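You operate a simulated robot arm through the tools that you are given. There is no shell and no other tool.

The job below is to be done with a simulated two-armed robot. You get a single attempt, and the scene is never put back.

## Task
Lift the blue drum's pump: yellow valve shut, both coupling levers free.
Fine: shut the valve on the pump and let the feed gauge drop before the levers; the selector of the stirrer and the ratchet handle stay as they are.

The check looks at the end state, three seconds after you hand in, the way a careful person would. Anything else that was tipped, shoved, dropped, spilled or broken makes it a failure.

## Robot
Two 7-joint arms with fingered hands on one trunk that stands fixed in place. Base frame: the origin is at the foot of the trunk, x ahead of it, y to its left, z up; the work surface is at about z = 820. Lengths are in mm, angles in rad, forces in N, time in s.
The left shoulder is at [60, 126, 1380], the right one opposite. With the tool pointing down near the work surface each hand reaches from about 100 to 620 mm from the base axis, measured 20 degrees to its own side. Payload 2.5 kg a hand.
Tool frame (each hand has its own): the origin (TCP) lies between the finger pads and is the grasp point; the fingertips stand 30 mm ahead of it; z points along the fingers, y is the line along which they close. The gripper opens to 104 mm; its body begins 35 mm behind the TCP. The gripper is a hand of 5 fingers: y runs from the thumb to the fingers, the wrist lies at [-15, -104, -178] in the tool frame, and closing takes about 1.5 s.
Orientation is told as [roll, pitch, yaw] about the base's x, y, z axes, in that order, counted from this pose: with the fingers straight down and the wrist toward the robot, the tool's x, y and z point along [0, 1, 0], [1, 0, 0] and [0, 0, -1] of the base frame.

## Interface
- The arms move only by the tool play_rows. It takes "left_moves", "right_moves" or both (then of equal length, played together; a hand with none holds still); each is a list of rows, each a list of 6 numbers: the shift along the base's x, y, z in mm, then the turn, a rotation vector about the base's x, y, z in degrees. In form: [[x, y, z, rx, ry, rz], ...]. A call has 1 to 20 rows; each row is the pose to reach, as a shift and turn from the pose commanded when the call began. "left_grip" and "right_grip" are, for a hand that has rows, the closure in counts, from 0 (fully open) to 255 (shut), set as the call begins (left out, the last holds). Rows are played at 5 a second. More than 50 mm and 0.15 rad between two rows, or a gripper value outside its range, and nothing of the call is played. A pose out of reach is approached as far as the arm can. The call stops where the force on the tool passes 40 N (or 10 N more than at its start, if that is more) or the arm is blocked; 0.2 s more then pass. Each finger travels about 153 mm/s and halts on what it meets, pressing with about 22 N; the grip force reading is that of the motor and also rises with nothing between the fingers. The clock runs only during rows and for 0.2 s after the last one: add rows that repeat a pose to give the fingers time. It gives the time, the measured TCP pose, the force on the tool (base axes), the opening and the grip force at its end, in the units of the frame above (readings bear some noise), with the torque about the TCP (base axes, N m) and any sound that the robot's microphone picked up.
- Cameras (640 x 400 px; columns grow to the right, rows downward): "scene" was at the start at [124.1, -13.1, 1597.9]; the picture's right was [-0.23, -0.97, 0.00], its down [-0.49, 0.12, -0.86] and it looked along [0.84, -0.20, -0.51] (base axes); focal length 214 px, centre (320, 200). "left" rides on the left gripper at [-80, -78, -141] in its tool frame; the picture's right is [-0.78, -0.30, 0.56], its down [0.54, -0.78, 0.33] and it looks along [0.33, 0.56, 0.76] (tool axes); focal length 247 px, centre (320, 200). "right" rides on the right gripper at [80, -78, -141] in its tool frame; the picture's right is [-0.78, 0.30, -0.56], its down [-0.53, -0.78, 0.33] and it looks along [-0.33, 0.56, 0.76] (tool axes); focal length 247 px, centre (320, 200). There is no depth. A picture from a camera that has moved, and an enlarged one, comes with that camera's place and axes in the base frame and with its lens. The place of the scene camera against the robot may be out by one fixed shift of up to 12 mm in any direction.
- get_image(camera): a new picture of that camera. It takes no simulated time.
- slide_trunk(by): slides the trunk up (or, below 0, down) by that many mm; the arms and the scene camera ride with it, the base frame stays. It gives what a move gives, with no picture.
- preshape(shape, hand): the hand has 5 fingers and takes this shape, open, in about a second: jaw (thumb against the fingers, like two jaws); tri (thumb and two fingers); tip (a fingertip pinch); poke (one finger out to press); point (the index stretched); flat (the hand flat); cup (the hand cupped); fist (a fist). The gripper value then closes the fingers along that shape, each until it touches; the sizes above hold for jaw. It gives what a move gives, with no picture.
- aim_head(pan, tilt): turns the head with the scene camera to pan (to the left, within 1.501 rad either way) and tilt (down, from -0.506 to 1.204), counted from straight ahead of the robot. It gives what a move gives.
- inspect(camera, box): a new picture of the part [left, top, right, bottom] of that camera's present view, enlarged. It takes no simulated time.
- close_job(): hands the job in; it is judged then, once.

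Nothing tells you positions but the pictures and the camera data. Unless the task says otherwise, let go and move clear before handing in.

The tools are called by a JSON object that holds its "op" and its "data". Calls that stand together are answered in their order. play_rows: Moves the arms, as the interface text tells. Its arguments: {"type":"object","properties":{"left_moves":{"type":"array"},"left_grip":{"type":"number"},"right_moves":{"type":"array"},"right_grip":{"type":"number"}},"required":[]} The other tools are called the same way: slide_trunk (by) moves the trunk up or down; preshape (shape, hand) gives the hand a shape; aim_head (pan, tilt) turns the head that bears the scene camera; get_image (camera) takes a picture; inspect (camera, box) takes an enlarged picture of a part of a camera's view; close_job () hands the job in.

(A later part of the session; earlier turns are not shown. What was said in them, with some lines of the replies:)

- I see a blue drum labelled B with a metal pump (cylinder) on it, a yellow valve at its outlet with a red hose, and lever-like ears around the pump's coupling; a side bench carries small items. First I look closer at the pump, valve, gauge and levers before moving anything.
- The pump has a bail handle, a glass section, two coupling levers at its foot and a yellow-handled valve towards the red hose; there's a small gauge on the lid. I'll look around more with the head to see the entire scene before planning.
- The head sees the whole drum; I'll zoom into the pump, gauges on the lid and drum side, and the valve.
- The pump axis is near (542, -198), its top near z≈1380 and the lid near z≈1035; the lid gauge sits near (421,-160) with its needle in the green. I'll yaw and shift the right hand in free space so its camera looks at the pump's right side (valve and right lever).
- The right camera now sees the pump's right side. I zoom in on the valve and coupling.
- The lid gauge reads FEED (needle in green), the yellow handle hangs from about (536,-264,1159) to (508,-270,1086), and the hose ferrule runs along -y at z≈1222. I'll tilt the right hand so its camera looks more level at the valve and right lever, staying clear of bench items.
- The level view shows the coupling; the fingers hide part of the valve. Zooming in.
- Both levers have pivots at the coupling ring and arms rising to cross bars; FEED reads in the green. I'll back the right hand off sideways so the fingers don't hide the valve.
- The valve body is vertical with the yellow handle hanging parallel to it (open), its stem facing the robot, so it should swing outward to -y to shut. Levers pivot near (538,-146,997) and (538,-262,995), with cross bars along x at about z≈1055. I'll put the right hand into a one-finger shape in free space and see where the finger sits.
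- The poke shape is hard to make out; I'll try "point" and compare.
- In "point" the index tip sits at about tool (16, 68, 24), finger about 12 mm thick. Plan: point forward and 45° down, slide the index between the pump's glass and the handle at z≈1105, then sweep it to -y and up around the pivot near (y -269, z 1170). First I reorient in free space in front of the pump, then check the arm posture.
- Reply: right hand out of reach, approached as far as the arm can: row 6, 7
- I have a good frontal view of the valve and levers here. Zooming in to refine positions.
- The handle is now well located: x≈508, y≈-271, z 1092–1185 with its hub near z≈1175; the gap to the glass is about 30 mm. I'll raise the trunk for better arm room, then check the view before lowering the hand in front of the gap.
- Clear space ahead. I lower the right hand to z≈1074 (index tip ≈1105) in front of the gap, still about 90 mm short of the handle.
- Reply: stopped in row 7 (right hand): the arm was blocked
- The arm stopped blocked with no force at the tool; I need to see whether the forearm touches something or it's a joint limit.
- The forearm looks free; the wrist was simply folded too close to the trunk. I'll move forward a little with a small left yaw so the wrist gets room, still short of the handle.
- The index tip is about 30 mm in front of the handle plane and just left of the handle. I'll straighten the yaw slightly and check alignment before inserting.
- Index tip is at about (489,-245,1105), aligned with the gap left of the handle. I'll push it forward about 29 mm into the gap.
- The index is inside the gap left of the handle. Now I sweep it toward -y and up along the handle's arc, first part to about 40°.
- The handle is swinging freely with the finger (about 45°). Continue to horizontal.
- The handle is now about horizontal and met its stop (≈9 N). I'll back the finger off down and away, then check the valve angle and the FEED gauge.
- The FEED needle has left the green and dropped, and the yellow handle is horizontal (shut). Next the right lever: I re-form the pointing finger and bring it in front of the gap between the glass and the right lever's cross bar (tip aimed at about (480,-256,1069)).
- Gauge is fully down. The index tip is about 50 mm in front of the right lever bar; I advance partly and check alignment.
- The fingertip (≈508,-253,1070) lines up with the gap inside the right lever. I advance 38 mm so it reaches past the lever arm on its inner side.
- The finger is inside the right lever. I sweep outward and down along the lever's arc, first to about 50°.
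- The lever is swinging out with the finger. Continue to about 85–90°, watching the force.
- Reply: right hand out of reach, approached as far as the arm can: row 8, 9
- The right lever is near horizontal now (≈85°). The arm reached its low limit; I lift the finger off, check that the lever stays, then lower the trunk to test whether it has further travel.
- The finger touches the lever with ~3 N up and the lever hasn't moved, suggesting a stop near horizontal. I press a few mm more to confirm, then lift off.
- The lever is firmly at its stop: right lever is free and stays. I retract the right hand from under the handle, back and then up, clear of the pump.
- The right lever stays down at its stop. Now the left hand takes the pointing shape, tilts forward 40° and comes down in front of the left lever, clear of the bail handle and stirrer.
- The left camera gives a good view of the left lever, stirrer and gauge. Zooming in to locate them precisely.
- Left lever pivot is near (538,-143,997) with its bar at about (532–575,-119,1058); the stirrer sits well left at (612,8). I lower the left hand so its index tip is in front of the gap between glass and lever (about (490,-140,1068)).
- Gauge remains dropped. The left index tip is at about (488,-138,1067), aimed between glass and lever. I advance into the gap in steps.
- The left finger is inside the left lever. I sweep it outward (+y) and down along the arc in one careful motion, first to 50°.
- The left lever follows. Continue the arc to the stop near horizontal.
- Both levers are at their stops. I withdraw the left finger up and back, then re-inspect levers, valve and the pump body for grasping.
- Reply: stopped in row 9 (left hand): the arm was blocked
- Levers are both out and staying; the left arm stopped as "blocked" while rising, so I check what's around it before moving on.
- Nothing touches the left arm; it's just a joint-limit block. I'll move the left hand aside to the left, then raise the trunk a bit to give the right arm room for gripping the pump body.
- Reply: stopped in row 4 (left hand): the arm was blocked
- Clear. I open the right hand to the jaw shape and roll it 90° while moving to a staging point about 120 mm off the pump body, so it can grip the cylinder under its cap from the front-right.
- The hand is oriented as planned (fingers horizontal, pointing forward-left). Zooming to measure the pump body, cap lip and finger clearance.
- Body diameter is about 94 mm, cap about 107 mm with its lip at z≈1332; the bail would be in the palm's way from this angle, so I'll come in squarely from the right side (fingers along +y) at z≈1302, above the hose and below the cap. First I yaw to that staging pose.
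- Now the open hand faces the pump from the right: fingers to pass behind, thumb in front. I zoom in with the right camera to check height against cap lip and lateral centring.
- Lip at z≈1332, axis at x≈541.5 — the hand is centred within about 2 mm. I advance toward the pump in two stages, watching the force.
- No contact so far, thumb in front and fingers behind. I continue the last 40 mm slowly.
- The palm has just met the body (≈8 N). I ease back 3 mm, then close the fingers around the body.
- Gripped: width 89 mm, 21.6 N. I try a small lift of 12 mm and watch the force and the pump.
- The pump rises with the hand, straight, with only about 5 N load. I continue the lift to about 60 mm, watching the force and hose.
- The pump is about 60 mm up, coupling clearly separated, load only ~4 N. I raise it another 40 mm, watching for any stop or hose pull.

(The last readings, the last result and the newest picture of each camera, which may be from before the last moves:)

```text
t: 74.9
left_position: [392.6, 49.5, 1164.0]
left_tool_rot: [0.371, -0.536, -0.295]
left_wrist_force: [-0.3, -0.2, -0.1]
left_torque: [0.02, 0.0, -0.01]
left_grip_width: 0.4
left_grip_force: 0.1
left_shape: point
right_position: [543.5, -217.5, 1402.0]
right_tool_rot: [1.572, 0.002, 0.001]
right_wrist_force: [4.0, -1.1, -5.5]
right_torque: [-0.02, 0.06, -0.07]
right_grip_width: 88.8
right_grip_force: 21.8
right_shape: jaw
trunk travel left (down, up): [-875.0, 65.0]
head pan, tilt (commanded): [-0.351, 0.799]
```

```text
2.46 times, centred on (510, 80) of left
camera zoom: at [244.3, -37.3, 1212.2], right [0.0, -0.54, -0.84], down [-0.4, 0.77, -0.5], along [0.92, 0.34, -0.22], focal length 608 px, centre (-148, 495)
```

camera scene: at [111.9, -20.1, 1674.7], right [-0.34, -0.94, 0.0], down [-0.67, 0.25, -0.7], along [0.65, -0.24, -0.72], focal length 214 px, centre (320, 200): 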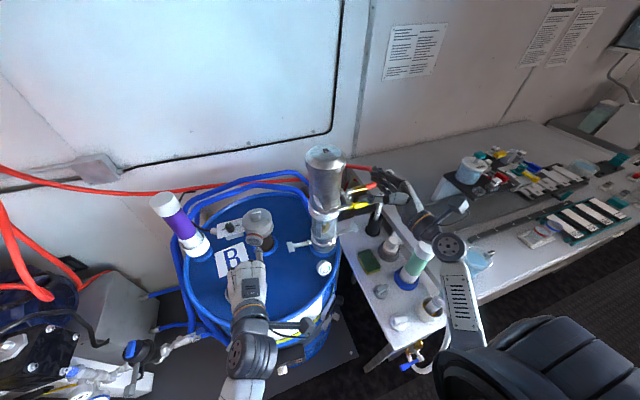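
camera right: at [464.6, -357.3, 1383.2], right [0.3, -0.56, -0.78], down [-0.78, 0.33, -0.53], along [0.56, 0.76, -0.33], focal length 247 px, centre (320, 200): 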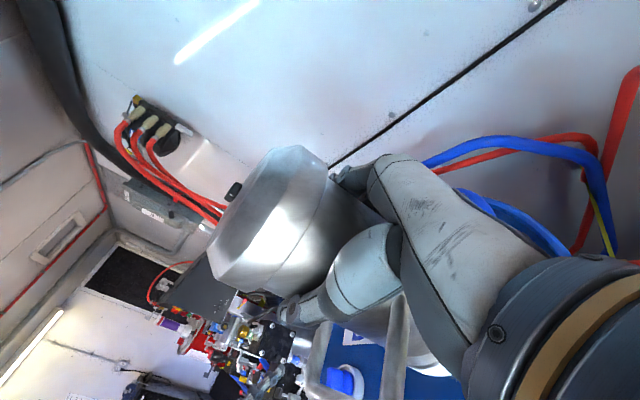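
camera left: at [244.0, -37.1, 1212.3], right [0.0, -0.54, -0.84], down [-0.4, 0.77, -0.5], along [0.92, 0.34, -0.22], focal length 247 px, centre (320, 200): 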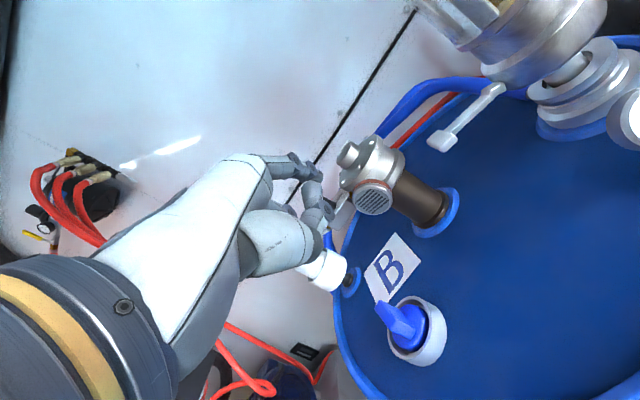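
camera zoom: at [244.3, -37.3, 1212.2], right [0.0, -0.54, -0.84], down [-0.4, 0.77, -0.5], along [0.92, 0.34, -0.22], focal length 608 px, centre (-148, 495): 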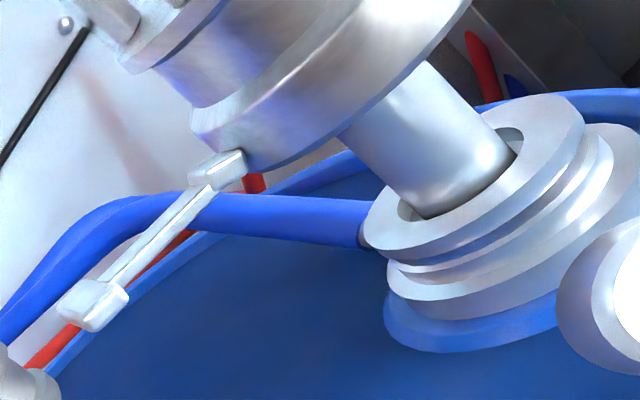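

The pump is up 100 mm with its tube showing, both levers out and the valve handle horizontal. Before handing in I check the stirrer selector, gauge, ratchet strap and surroundings.

{"op": "inspect", "data": {"camera": "scene", "box": [220, 190, 320, 280]}}

{"op": "inspect", "data": {"camera": "scene", "box": [330, 130, 430, 230]}}

{"op": "get_image", "data": {"camera": "scene"}}

{"op": "inspect", "data": {"camera": "left", "box": [280, 120, 420, 220]}}

```text
4.44 times, centred on (270, 235) of scene
camera zoom: at [113.4, -20.3, 1674.6], right [-0.34, -0.94, 0.0], down [-0.67, 0.25, -0.7], along [0.65, -0.24, -0.72], focal length 953 px, centre (542, 44)
```

zoom: 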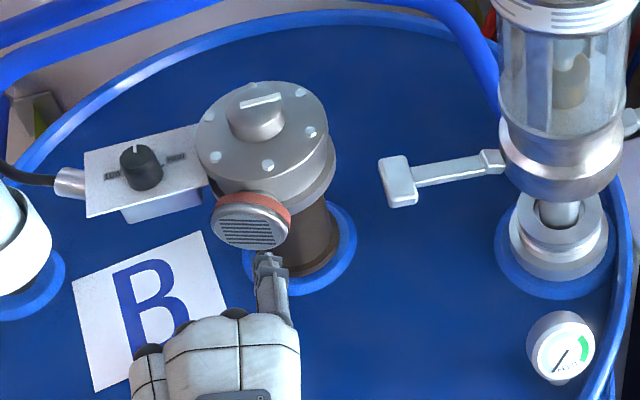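

```text
4.00 times, centred on (380, 180) of scene
camera zoom: at [113.4, -20.3, 1674.6], right [-0.34, -0.94, 0.0], down [-0.67, 0.25, -0.7], along [0.65, -0.24, -0.72], focal length 858 px, centre (80, 280)
```

zoom: 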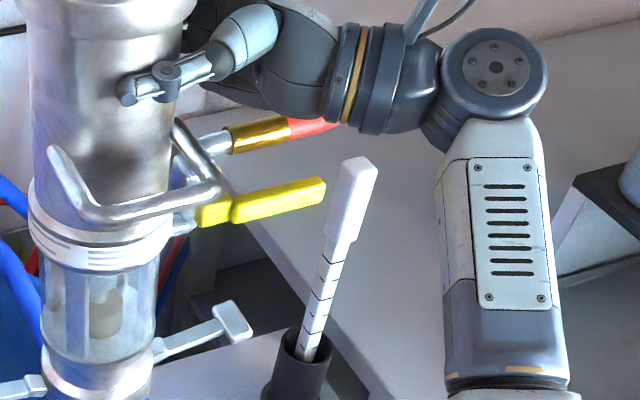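

```text
taken
camera scene: at [113.4, -20.3, 1674.6], right [-0.34, -0.94, 0.0], down [-0.67, 0.25, -0.7], along [0.65, -0.24, -0.72], focal length 214 px, centre (320, 200)
```

scene: 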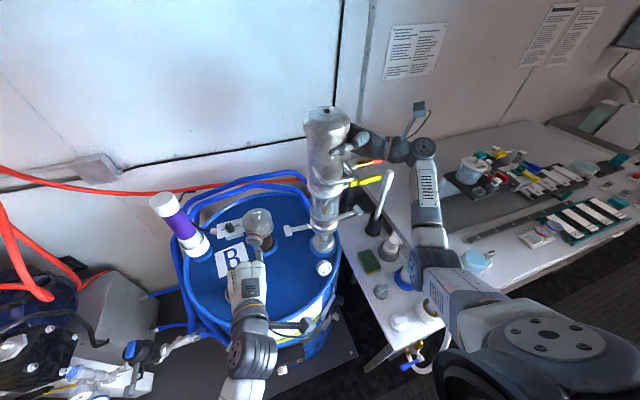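

```text
4.00 times, centred on (350, 170) of left
camera zoom: at [244.3, -37.3, 1212.2], right [0.0, -0.54, -0.84], down [-0.4, 0.77, -0.5], along [0.92, 0.34, -0.22], focal length 988 px, centre (200, 320)
```

zoom: 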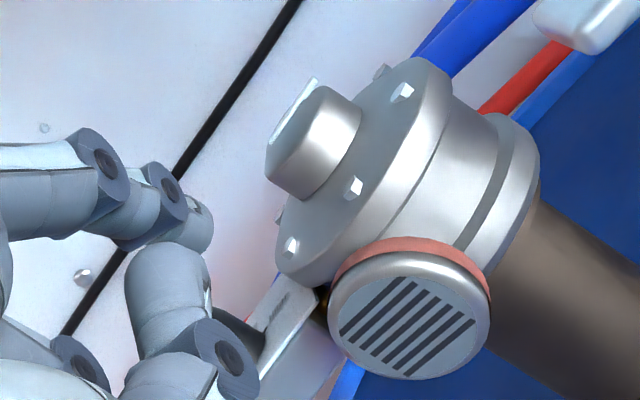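

Selector knob, stirrer and bench are untouched, the gauge stays down, valve handle horizontal. I hold still for a couple of seconds to see whether the pump slips in the grip.

{"op": "play_rows", "data": {"right_moves": [[0, 0, 0, 0, 0, 0], [0, 0, 0, 0, 0, 0], [0, 0, 0, 0, 0, 0], [0, 0, 0, 0, 0, 0], [0, 0, 0, 0, 0, 0], [0, 0, 0, 0, 0, 0], [0, 0, 0, 0, 0, 0], [0, 0, 0, 0, 0, 0], [0, 0, 0, 0, 0, 0], [0, 0, 0, 0, 0, 0], [0, 0, 0, 0, 0, 0], [0, 0, 0, 0, 0, 0], [0, 0, 0, 0, 0, 0], [0, 0, 0, 0, 0, 0], [0, 0, 0, 0, 0, 0], [0, 0, 0, 0, 0, 0], [0, 0, 0, 0, 0, 0], [0, 0, 0, 0, 0, 0]]}}

{"op": "inspect", "data": {"camera": "scene", "box": [240, 90, 440, 290]}}

{"op": "inspect", "data": {"camera": "left", "box": [380, 0, 640, 160]}}

{"op": "get_image", "data": {"camera": "right"}}

```text
t: 78.7
left_position: [393.6, 47.7, 1164.7]
left_tool_rot: [0.374, -0.537, -0.294]
left_wrist_force: [0.2, 0.3, -0.9]
left_torque: [-0.02, 0.01, -0.05]
left_grip_width: 0.0
left_grip_force: 0.0
left_shape: point
right_position: [542.4, -218.3, 1401.5]
right_tool_rot: [1.572, 0.0, 0.0]
right_wrist_force: [5.2, -1.5, -0.9]
right_torque: [0.05, -0.07, -0.14]
right_grip_width: 89.0
right_grip_force: 21.9
right_shape: jaw
trunk travel left (down, up): [-875.0, 65.0]
head pan, tilt (commanded): [-0.351, 0.799]
```

```text
2.00 times, centred on (340, 190) of scene
camera zoom: at [113.3, -20.3, 1674.6], right [-0.34, -0.94, 0.0], down [-0.67, 0.25, -0.7], along [0.65, -0.24, -0.72], focal length 429 px, centre (280, 220)
```

zoom: 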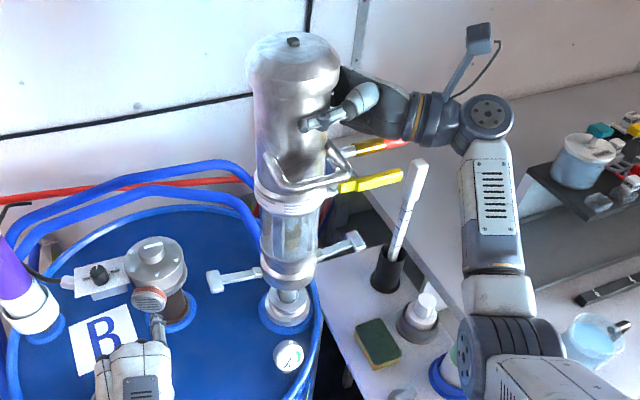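

```text
2.46 times, centred on (510, 80) of left
camera zoom: at [244.2, -37.3, 1212.2], right [0.0, -0.54, -0.84], down [-0.4, 0.77, -0.5], along [0.92, 0.34, -0.22], focal length 608 px, centre (-148, 495)
```

zoom: 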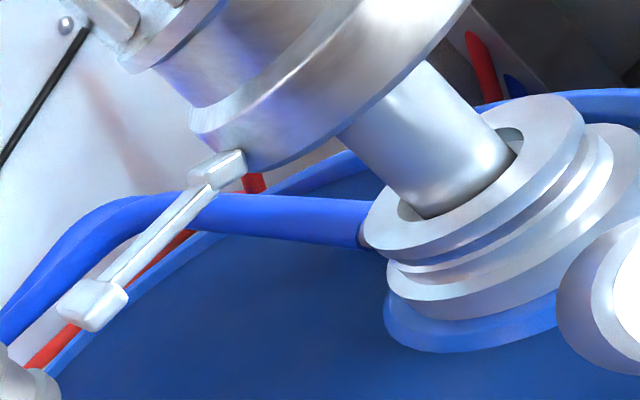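

```text
taken
camera right: at [464.9, -357.2, 1482.8], right [0.3, -0.56, -0.78], down [-0.78, 0.33, -0.53], along [0.56, 0.76, -0.33], focal length 247 px, centre (320, 200)
```

right: 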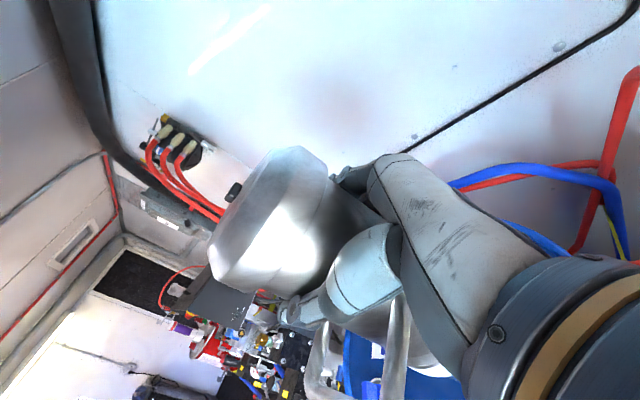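

No slip at all, and the vertical load on the hand has faded to about 1 N — the pump seems to stay up by itself. I test this safely by easing the grip just a little (the cap lip would still be caught by the fingers) and waiting.

{"op": "play_rows", "data": {"right_moves": [[0, 0, 0, 0, 0, 0], [0, 0, 0, 0, 0, 0], [0, 0, 0, 0, 0, 0], [0, 0, 0, 0, 0, 0], [0, 0, 0, 0, 0, 0], [0, 0, 0, 0, 0, 0], [0, 0, 0, 0, 0, 0], [0, 0, 0, 0, 0, 0], [0, 0, 0, 0, 0, 0], [0, 0, 0, 0, 0, 0]], "right_grip": 24}}

{"op": "inspect", "data": {"camera": "left", "box": [380, 0, 640, 160]}}

{"op": "inspect", "data": {"camera": "scene", "box": [240, 90, 440, 290]}}

```text
t: 80.9
left_position: [392.7, 48.0, 1165.1]
left_tool_rot: [0.372, -0.537, -0.297]
left_wrist_force: [0.3, -0.1, 0.1]
left_torque: [-0.01, 0.02, -0.03]
left_grip_width: 0.0
left_grip_force: 0.1
left_shape: point
right_position: [543.6, -217.0, 1401.4]
right_tool_rot: [1.572, 0.0, 0.001]
right_wrist_force: [4.5, 0.1, -0.8]
right_torque: [0.0, 0.03, -0.01]
right_grip_width: 94.4
right_grip_force: 0.1
right_shape: jaw
trunk travel left (down, up): [-875.0, 65.0]
head pan, tilt (commanded): [-0.351, 0.799]
```

```text
2.46 times, centred on (510, 80) of left
camera zoom: at [244.2, -37.2, 1212.2], right [0.0, -0.54, -0.84], down [-0.4, 0.77, -0.5], along [0.92, 0.34, -0.22], focal length 608 px, centre (-148, 495)
```

zoom: 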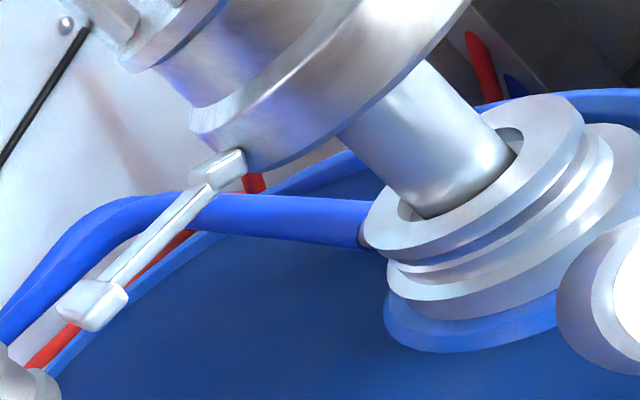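

```text
2.00 times, centred on (340, 190) of scene
camera zoom: at [113.2, -20.2, 1674.6], right [-0.34, -0.94, 0.0], down [-0.67, 0.25, -0.7], along [0.65, -0.24, -0.72], focal length 429 px, centre (280, 220)
```

zoom: 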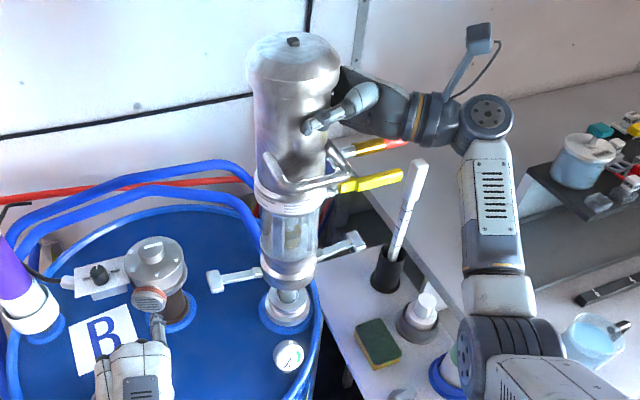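

The pump hasn't moved with the grip force at zero. The fingers still rub it slightly (4.5 N in x), so I shift the hand a few mm toward +x, open slightly more with the lip still overlapped, and wait again.

{"op": "play_rows", "data": {"right_moves": [[2, 0, 0, 0, 0, 0], [4, 0, 0, 0, 0, 0], [4, 0, 0, 0, 0, 0], [4, 0, 0, 0, 0, 0], [4, 0, 0, 0, 0, 0], [4, 0, 0, 0, 0, 0], [4, 0, 0, 0, 0, 0], [4, 0, 0, 0, 0, 0], [4, 0, 0, 0, 0, 0], [4, 0, 0, 0, 0, 0]], "right_grip": 16}}

{"op": "inspect", "data": {"camera": "left", "box": [380, 0, 640, 160]}}

```text
t: 83.1
left_position: [392.5, 48.8, 1165.4]
left_tool_rot: [0.372, -0.538, -0.294]
left_wrist_force: [0.1, -0.2, -0.2]
left_torque: [0.02, -0.01, 0.0]
left_grip_width: 0.0
left_grip_force: 0.2
left_shape: point
right_position: [546.1, -216.9, 1402.2]
right_tool_rot: [1.572, -0.002, 0.0]
right_wrist_force: [-5.5, -0.1, -2.3]
right_torque: [0.01, 0.0, -0.16]
right_grip_width: 88.2
right_grip_force: 22.0
right_shape: jaw
trunk travel left (down, up): [-875.0, 65.0]
head pan, tilt (commanded): [-0.351, 0.799]
```

```text
2.46 times, centred on (510, 80) of left
camera zoom: at [242.6, -37.2, 1212.6], right [0.0, -0.54, -0.84], down [-0.4, 0.77, -0.5], along [0.92, 0.34, -0.22], focal length 608 px, centre (-148, 495)
```

zoom: 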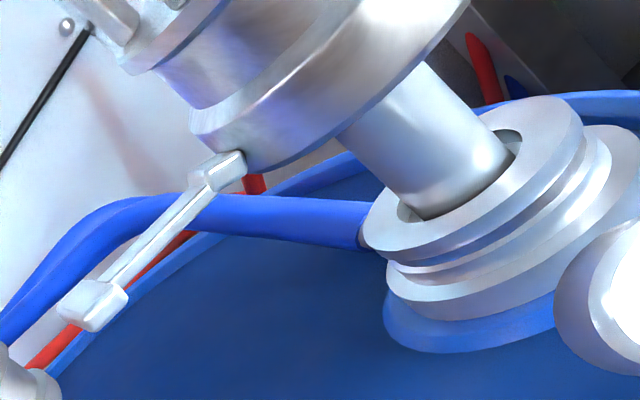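

The reading says the hand is gripping again (88 mm, 22 N), which is odd for that command. I hold still with the same opening command and read it again.

{"op": "play_rows", "data": {"right_moves": [[-2, 0, 0, 0, 0, 0], [-2, 0, 0, 0, 0, 0], [-2, 0, 0, 0, 0, 0], [-2, 0, 0, 0, 0, 0], [-2, 0, 0, 0, 0, 0]], "right_grip": 16}}

{"op": "inspect", "data": {"camera": "scene", "box": [290, 90, 410, 200]}}

{"op": "get_image", "data": {"camera": "right"}}

```text
t: 84.3
left_position: [392.7, 49.4, 1165.9]
left_tool_rot: [0.372, -0.538, -0.295]
left_wrist_force: [-0.5, 0.0, 0.3]
left_torque: [0.02, 0.0, -0.01]
left_grip_width: 0.2
left_grip_force: 0.0
left_shape: point
right_position: [545.8, -217.5, 1402.0]
right_tool_rot: [1.574, -0.003, 0.002]
right_wrist_force: [2.2, 1.2, 0.2]
right_torque: [0.04, -0.13, -0.12]
right_grip_width: 88.5
right_grip_force: 22.1
right_shape: jaw
trunk travel left (down, up): [-875.0, 65.0]
head pan, tilt (commanded): [-0.351, 0.799]
```

```text
3.64 times, centred on (350, 145) of scene
camera zoom: at [112.4, -19.8, 1674.7], right [-0.34, -0.94, 0.0], down [-0.67, 0.25, -0.7], along [0.65, -0.24, -0.72], focal length 780 px, centre (211, 400)
```

zoom: 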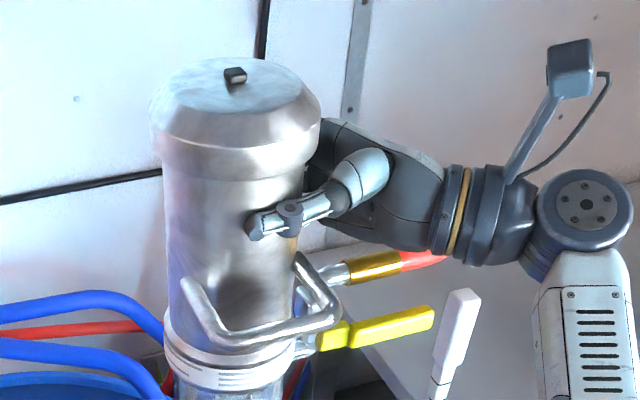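

```text
taken
camera right: at [466.9, -357.3, 1483.0], right [0.3, -0.56, -0.78], down [-0.78, 0.33, -0.54], along [0.56, 0.76, -0.33], focal length 247 px, centre (320, 200)
```

right: 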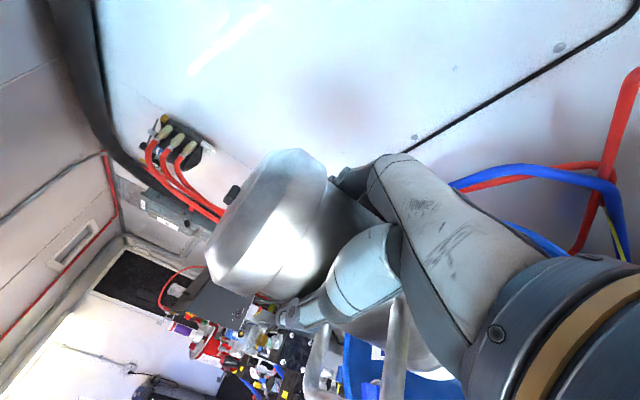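

It still reads as gripped at 88 mm. I'll repeat the earlier command (24) that eased the grip, to see whether the hand responds.

{"op": "play_rows", "data": {"right_moves": [[0, 0, 0, 0, 0, 0], [0, 0, 0, 0, 0, 0], [0, 0, 0, 0, 0, 0], [0, 0, 0, 0, 0, 0], [0, 0, 0, 0, 0, 0], [0, 0, 0, 0, 0, 0], [0, 0, 0, 0, 0, 0]], "right_grip": 24}}

```text
t: 85.9
left_position: [393.0, 47.6, 1165.7]
left_tool_rot: [0.372, -0.538, -0.294]
left_wrist_force: [0.2, 0.9, 0.2]
left_torque: [-0.01, 0.02, -0.03]
left_grip_width: 0.0
left_grip_force: 0.1
left_shape: point
right_position: [544.4, -218.1, 1402.0]
right_tool_rot: [1.574, 0.0, -0.002]
right_wrist_force: [0.6, -0.6, -0.2]
right_torque: [-0.02, 0.04, 0.05]
right_grip_width: 94.2
right_grip_force: 0.1
right_shape: jaw
trunk travel left (down, up): [-875.0, 65.0]
head pan, tilt (commanded): [-0.351, 0.799]
```

With 24 counts the hand is clear of the pump (0.1 N grip, no wrist force). I check whether the pump still stands raised by itself.

{"op": "inspect", "data": {"camera": "left", "box": [380, 0, 640, 160]}}

{"op": "inspect", "data": {"camera": "scene", "box": [290, 90, 410, 200]}}

{"op": "play_rows", "data": {"right_moves": [[0, 0, 0, 0, 0, 0], [0, 0, 0, 0, 0, 0], [0, 0, 0, 0, 0, 0], [0, 0, 0, 0, 0, 0], [0, 0, 0, 0, 0, 0], [0, 0, 0, 0, 0, 0], [0, 0, 0, 0, 0, 0], [0, 0, 0, 0, 0, 0], [0, 0, 0, 0, 0, 0], [0, 0, 0, 0, 0, 0], [0, 0, 0, 0, 0, 0], [0, 0, 0, 0, 0, 0], [0, 0, 0, 0, 0, 0], [0, 0, 0, 0, 0, 0], [0, 0, 0, 0, 0, 0]], "right_grip": 24}}

{"op": "inspect", "data": {"camera": "left", "box": [380, 0, 640, 160]}}

```text
2.46 times, centred on (510, 80) of left
camera zoom: at [243.5, -37.3, 1212.4], right [0.0, -0.54, -0.84], down [-0.4, 0.77, -0.5], along [0.92, 0.34, -0.22], focal length 608 px, centre (-148, 495)
```

zoom: 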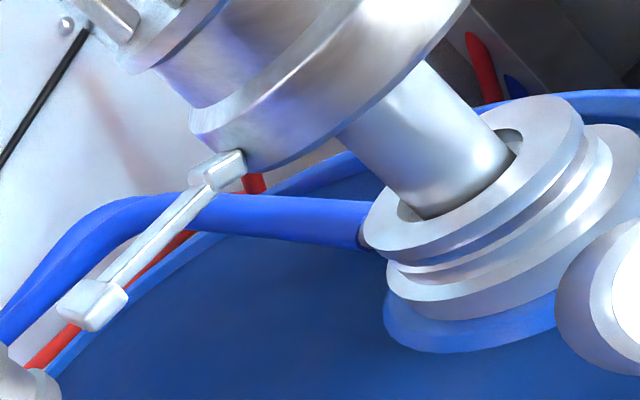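

```text
3.64 times, centred on (350, 145) of scene
camera zoom: at [112.1, -20.2, 1674.7], right [-0.34, -0.94, 0.0], down [-0.67, 0.25, -0.7], along [0.65, -0.24, -0.72], focal length 780 px, centre (211, 400)
```

zoom: 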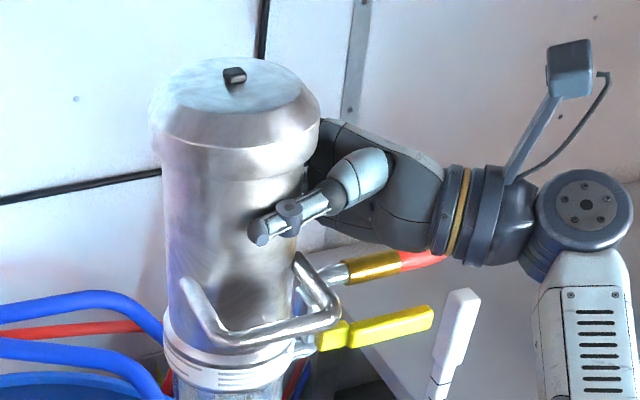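

```text
t: 89.1
left_position: [392.1, 48.4, 1164.6]
left_tool_rot: [0.371, -0.537, -0.294]
left_wrist_force: [0.5, 0.1, 0.0]
left_torque: [0.0, 0.0, 0.02]
left_grip_width: 0.1
left_grip_force: 0.0
left_shape: point
right_position: [544.6, -217.0, 1402.9]
right_tool_rot: [1.571, 0.001, -0.001]
right_wrist_force: [1.0, 0.0, -0.8]
right_torque: [0.01, 0.03, 0.05]
right_grip_width: 93.9
right_grip_force: 0.1
right_shape: jaw
trunk travel left (down, up): [-875.0, 65.0]
head pan, tilt (commanded): [-0.351, 0.799]
```

```text
2.46 times, centred on (510, 80) of left
camera zoom: at [243.5, -37.3, 1212.4], right [0.0, -0.54, -0.84], down [-0.4, 0.77, -0.5], along [0.92, 0.34, -0.22], focal length 608 px, centre (-148, 495)
```

zoom: 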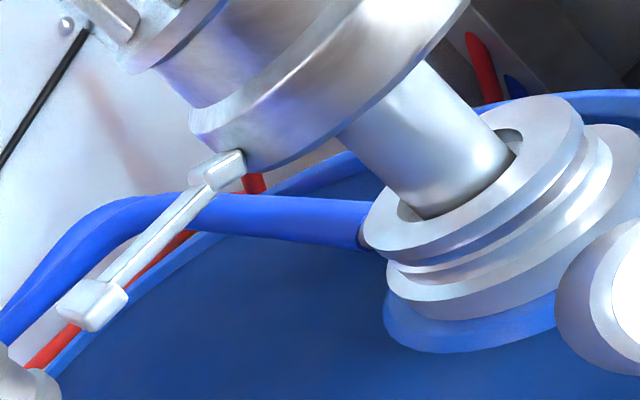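

The pump stands raised by itself with the hand off it for over 3 s. So I open the hand fully and check it's free before withdrawing.

{"op": "play_rows", "data": {"right_moves": [[0, 0, 0, 0, 0, 0], [0, 0, 0, 0, 0, 0], [0, 0, 0, 0, 0, 0], [0, 0, 0, 0, 0, 0], [0, 0, 0, 0, 0, 0]], "right_grip": 0}}

{"op": "inspect", "data": {"camera": "scene", "box": [290, 90, 410, 200]}}

```text
t: 90.3
left_position: [393.8, 48.0, 1165.5]
left_tool_rot: [0.371, -0.536, -0.293]
left_wrist_force: [1.1, -0.3, 0.2]
left_torque: [0.02, -0.02, -0.04]
left_grip_width: 0.0
left_grip_force: 0.1
left_shape: point
right_position: [544.8, -218.0, 1401.8]
right_tool_rot: [1.572, 0.0, -0.001]
right_wrist_force: [0.4, -1.0, -0.5]
right_torque: [0.0, 0.03, -0.04]
right_grip_width: 103.8
right_grip_force: 0.0
right_shape: jaw
trunk travel left (down, up): [-875.0, 65.0]
head pan, tilt (commanded): [-0.351, 0.799]
```

```text
3.64 times, centred on (350, 145) of scene
camera zoom: at [112.1, -20.2, 1674.7], right [-0.34, -0.94, 0.0], down [-0.67, 0.25, -0.7], along [0.65, -0.24, -0.72], focal length 780 px, centre (211, 400)
```

zoom: 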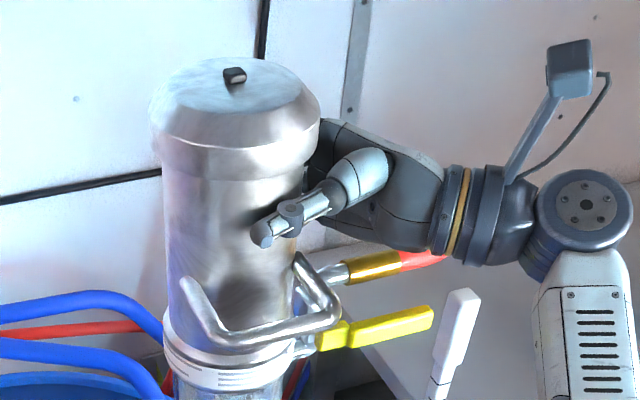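

Hand fully open with no contact. I withdraw straight back along -y.

{"op": "play_rows", "data": {"right_moves": [[0, -10, 0, 0, 0, 0], [0, -20, 0, 0, 0, 0], [0, -30, 0, 0, 0, 0], [0, -42, 0, 0, 0, 0], [0, -55, 0, 0, 0, 0], [0, -70, 2, 0, 0, 0], [0, -90, 4, 0, 0, 0], [0, -115, 6, 0, 0, 0], [0, -140, 8, 0, 0, 0], [0, -140, 8, 0, 0, 0]]}}

{"op": "inspect", "data": {"camera": "scene", "box": [240, 80, 440, 280]}}

{"op": "inspect", "data": {"camera": "left", "box": [380, 0, 640, 160]}}

{"op": "get_image", "data": {"camera": "right"}}

```text
t: 92.5
left_position: [393.1, 49.7, 1164.9]
left_tool_rot: [0.373, -0.537, -0.296]
left_wrist_force: [1.0, -0.5, -0.5]
left_torque: [-0.01, -0.03, -0.01]
left_grip_width: 0.0
left_grip_force: 0.1
left_shape: point
right_position: [545.5, -355.7, 1411.1]
right_tool_rot: [1.572, -0.002, 0.002]
right_wrist_force: [-0.3, 0.0, 0.0]
right_torque: [0.03, -0.04, 0.01]
right_grip_width: 103.8
right_grip_force: 0.0
right_shape: jaw
trunk travel left (down, up): [-875.0, 65.0]
head pan, tilt (commanded): [-0.351, 0.799]
```

```text
2.00 times, centred on (340, 180) of scene
camera zoom: at [112.0, -19.8, 1674.7], right [-0.34, -0.94, 0.0], down [-0.67, 0.25, -0.7], along [0.65, -0.24, -0.72], focal length 429 px, centre (280, 240)
```

zoom: 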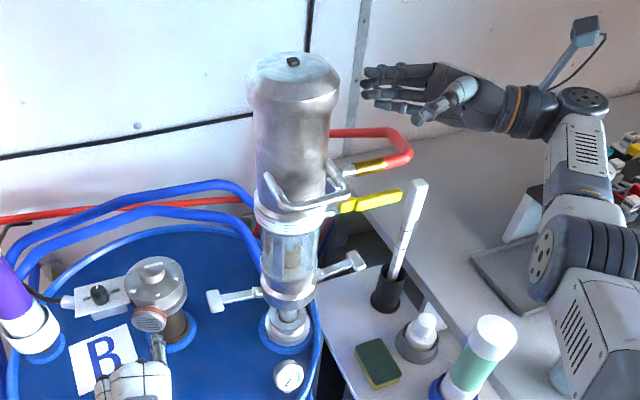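

```text
2.46 times, centred on (510, 80) of left
camera zoom: at [243.4, -37.0, 1212.4], right [0.0, -0.54, -0.84], down [-0.4, 0.77, -0.5], along [0.92, 0.34, -0.22], focal length 608 px, centre (-148, 495)
```

zoom: 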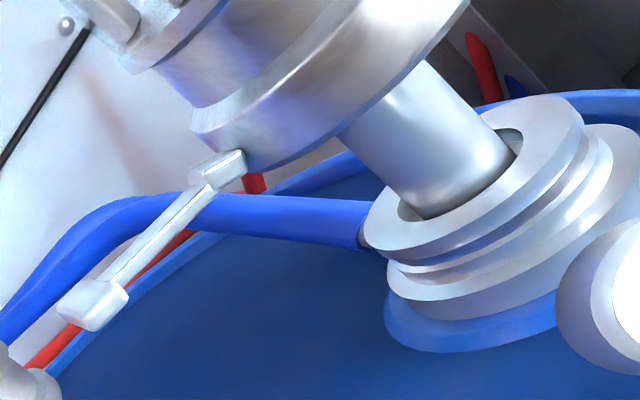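

```text
taken
camera right: at [467.3, -495.8, 1491.4], right [0.3, -0.56, -0.78], down [-0.78, 0.33, -0.54], along [0.56, 0.76, -0.33], focal length 247 px, centre (320, 200)
```

right: 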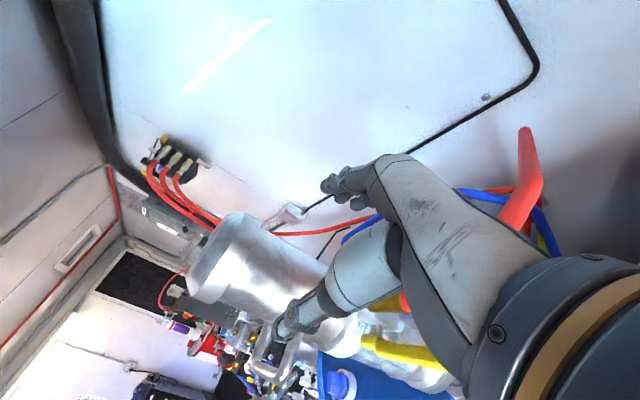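

The pump stays up on its own with the hand clear. I move the right hand a little further off, wait, and re-check the valve angle, levers, gauge and pump height.

{"op": "play_rows", "data": {"right_moves": [[-15, -10, 5, 0, 0, 0], [-35, -20, 10, 0, 0, 0], [-55, -30, 15, 0, 0, 0], [-75, -40, 15, 0, 0, 0], [-75, -40, 15, 0, 0, 0], [-75, -40, 15, 0, 0, 0], [-75, -40, 15, 0, 0, 0], [-75, -40, 15, 0, 0, 0], [-75, -40, 15, 0, 0, 0], [-75, -40, 15, 0, 0, 0], [-75, -40, 15, 0, 0, 0], [-75, -40, 15, 0, 0, 0], [-75, -40, 15, 0, 0, 0]]}}

{"op": "inspect", "data": {"camera": "scene", "box": [310, 140, 400, 220]}}

{"op": "inspect", "data": {"camera": "scene", "box": [240, 80, 440, 280]}}

{"op": "inspect", "data": {"camera": "scene", "box": [300, 250, 350, 290]}}

{"op": "get_image", "data": {"camera": "scene"}}

```text
t: 95.3
left_position: [393.5, 47.9, 1164.2]
left_tool_rot: [0.372, -0.538, -0.295]
left_wrist_force: [0.0, 0.9, 0.5]
left_torque: [0.01, 0.02, 0.01]
left_grip_width: 0.0
left_grip_force: 0.0
left_shape: point
right_position: [470.6, -397.5, 1425.7]
right_tool_rot: [1.574, -0.002, -0.001]
right_wrist_force: [0.4, 0.0, -0.9]
right_torque: [0.01, 0.01, -0.02]
right_grip_width: 103.9
right_grip_force: 0.0
right_shape: jaw
trunk travel left (down, up): [-875.0, 65.0]
head pan, tilt (commanded): [-0.351, 0.799]
```

```text
5.00 times, centred on (355, 180) of scene
camera zoom: at [111.9, -20.0, 1674.7], right [-0.34, -0.94, 0.0], down [-0.67, 0.25, -0.7], along [0.65, -0.24, -0.72], focal length 1072 px, centre (145, 300)
```

zoom: 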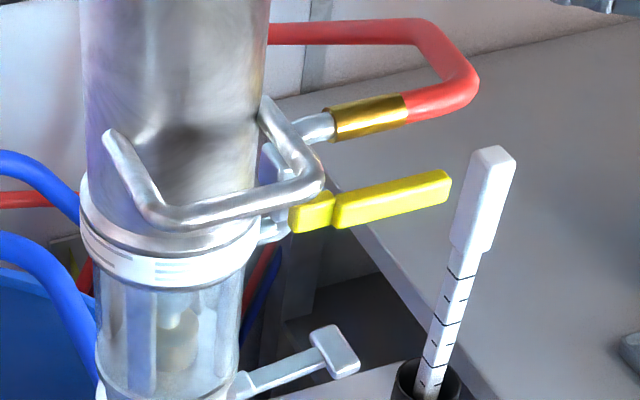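

```text
2.00 times, centred on (340, 180) of scene
camera zoom: at [111.9, -20.0, 1674.7], right [-0.34, -0.94, 0.0], down [-0.67, 0.25, -0.7], along [0.65, -0.24, -0.72], focal length 429 px, centre (280, 240)
```

zoom: 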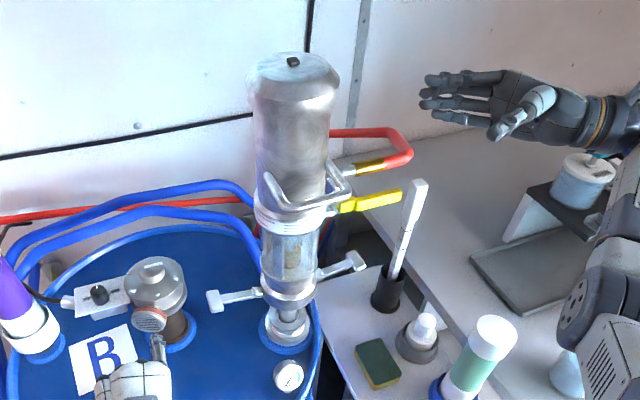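

```text
10.00 times, centred on (325, 270) of scene
camera zoom: at [111.9, -20.0, 1674.7], right [-0.34, -0.94, 0.0], down [-0.67, 0.25, -0.7], along [0.65, -0.24, -0.72], focal length 2145 px, centre (270, -500)
```

zoom: 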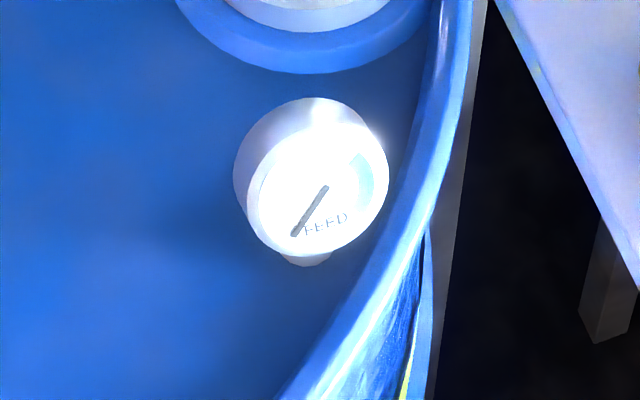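

```text
taken
camera scene: at [111.9, -20.0, 1674.7], right [-0.34, -0.94, 0.0], down [-0.67, 0.25, -0.7], along [0.65, -0.24, -0.72], focal length 214 px, centre (320, 200)
```

scene: 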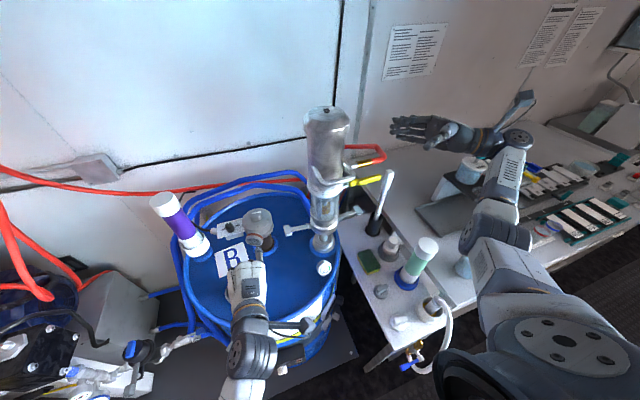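

Valve handle horizontal, both levers out, FEED at rest, pump standing raised on its own, hand clear. One last look at the drum's front strap with its ratchet and the surroundings.

{"op": "aim_head", "data": {"pan": -0.1, "tilt": 0.95}}

{"op": "get_image", "data": {"camera": "scene"}}

{"op": "inspect", "data": {"camera": "scene", "box": [220, 230, 420, 370]}}

{"op": "inspect", "data": {"camera": "left", "box": [380, 0, 640, 160]}}

```text
t: 96.1
left_position: [392.6, 49.4, 1165.5]
left_tool_rot: [0.372, -0.537, -0.296]
left_wrist_force: [0.5, 0.3, 0.3]
left_torque: [-0.03, 0.0, 0.01]
left_grip_width: 0.1
left_grip_force: 0.0
left_shape: point
right_position: [470.6, -397.7, 1425.4]
right_tool_rot: [1.572, 0.001, -0.001]
right_wrist_force: [-0.3, -0.1, 0.5]
right_torque: [-0.01, -0.01, 0.02]
right_grip_width: 104.0
right_grip_force: 0.0
right_shape: jaw
trunk travel left (down, up): [-875.0, 65.0]
head pan, tilt (commanded): [-0.099, 0.949]
```

```text
taken
camera scene: at [108.6, 0.4, 1663.2], right [-0.1, -0.99, 0.0], down [-0.81, 0.08, -0.58], along [0.58, -0.06, -0.81], focal length 214 px, centre (320, 200)
```

scene: 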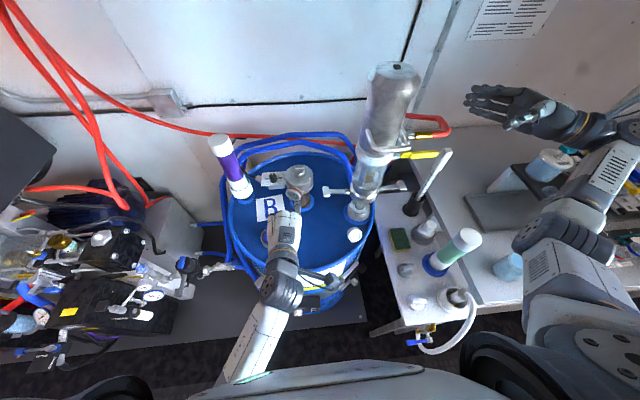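

```text
2.86 times, centred on (320, 300) of scene
camera zoom: at [108.6, 0.4, 1663.2], right [-0.1, -0.99, 0.0], down [-0.81, 0.08, -0.58], along [0.58, -0.06, -0.81], focal length 613 px, centre (320, -86)
```

zoom: 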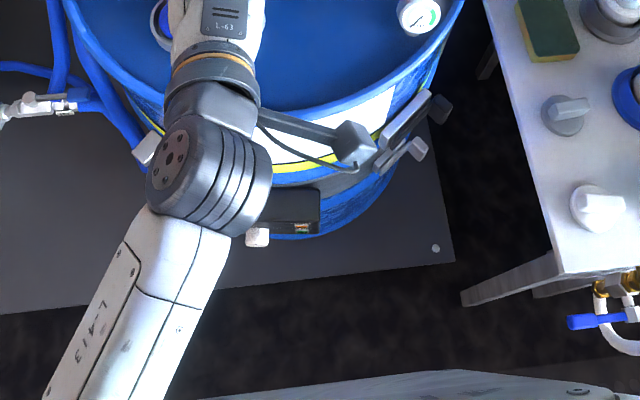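

```text
2.46 times, centred on (510, 80) of left
camera zoom: at [243.3, -37.2, 1212.4], right [0.0, -0.54, -0.84], down [-0.4, 0.77, -0.5], along [0.92, 0.34, -0.22], focal length 608 px, centre (-148, 495)
```

zoom: 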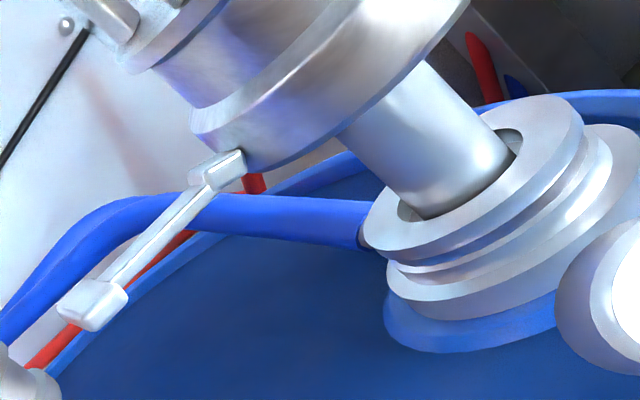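

The pump is about 100 mm up and stays there without a hand on it. The valve is shut, FEED is down and both levers are out. The ratchet, selector and bench items look unchanged, and both hands are clear, so I'm handing in.

{"op": "close_job", "data": {}}

```text
The job is handed in.
```

The blue drum's pump is lifted about 100 mm, with the yellow valve shut and both coupling levers swung out to their stops. I handed the job in and have had no verdict back.

- **Order:** I shut the valve first. The FEED needle left the green and dropped before I touched either lever.
- **Valve:** the handle is horizontal and met a stop. From the last pictures it could be up to about 3° short of exactly level.
- **Pump:** I gripped it under the cap with the right hand and raised it. With the hand off it, it did not sink over more than 3 s of waiting, so I let go and moved clear. Its tube is still in the drum neck.
- **Left as they were:** I did not touch the stirrer's selector or the ratchet handle, and both look unchanged in the last pictures, as do the bench items.
- **Hands:** neither hand is holding or touching anything. The left hand rests in free air above the lid, because its arm reached a joint limit before I could withdraw it further.
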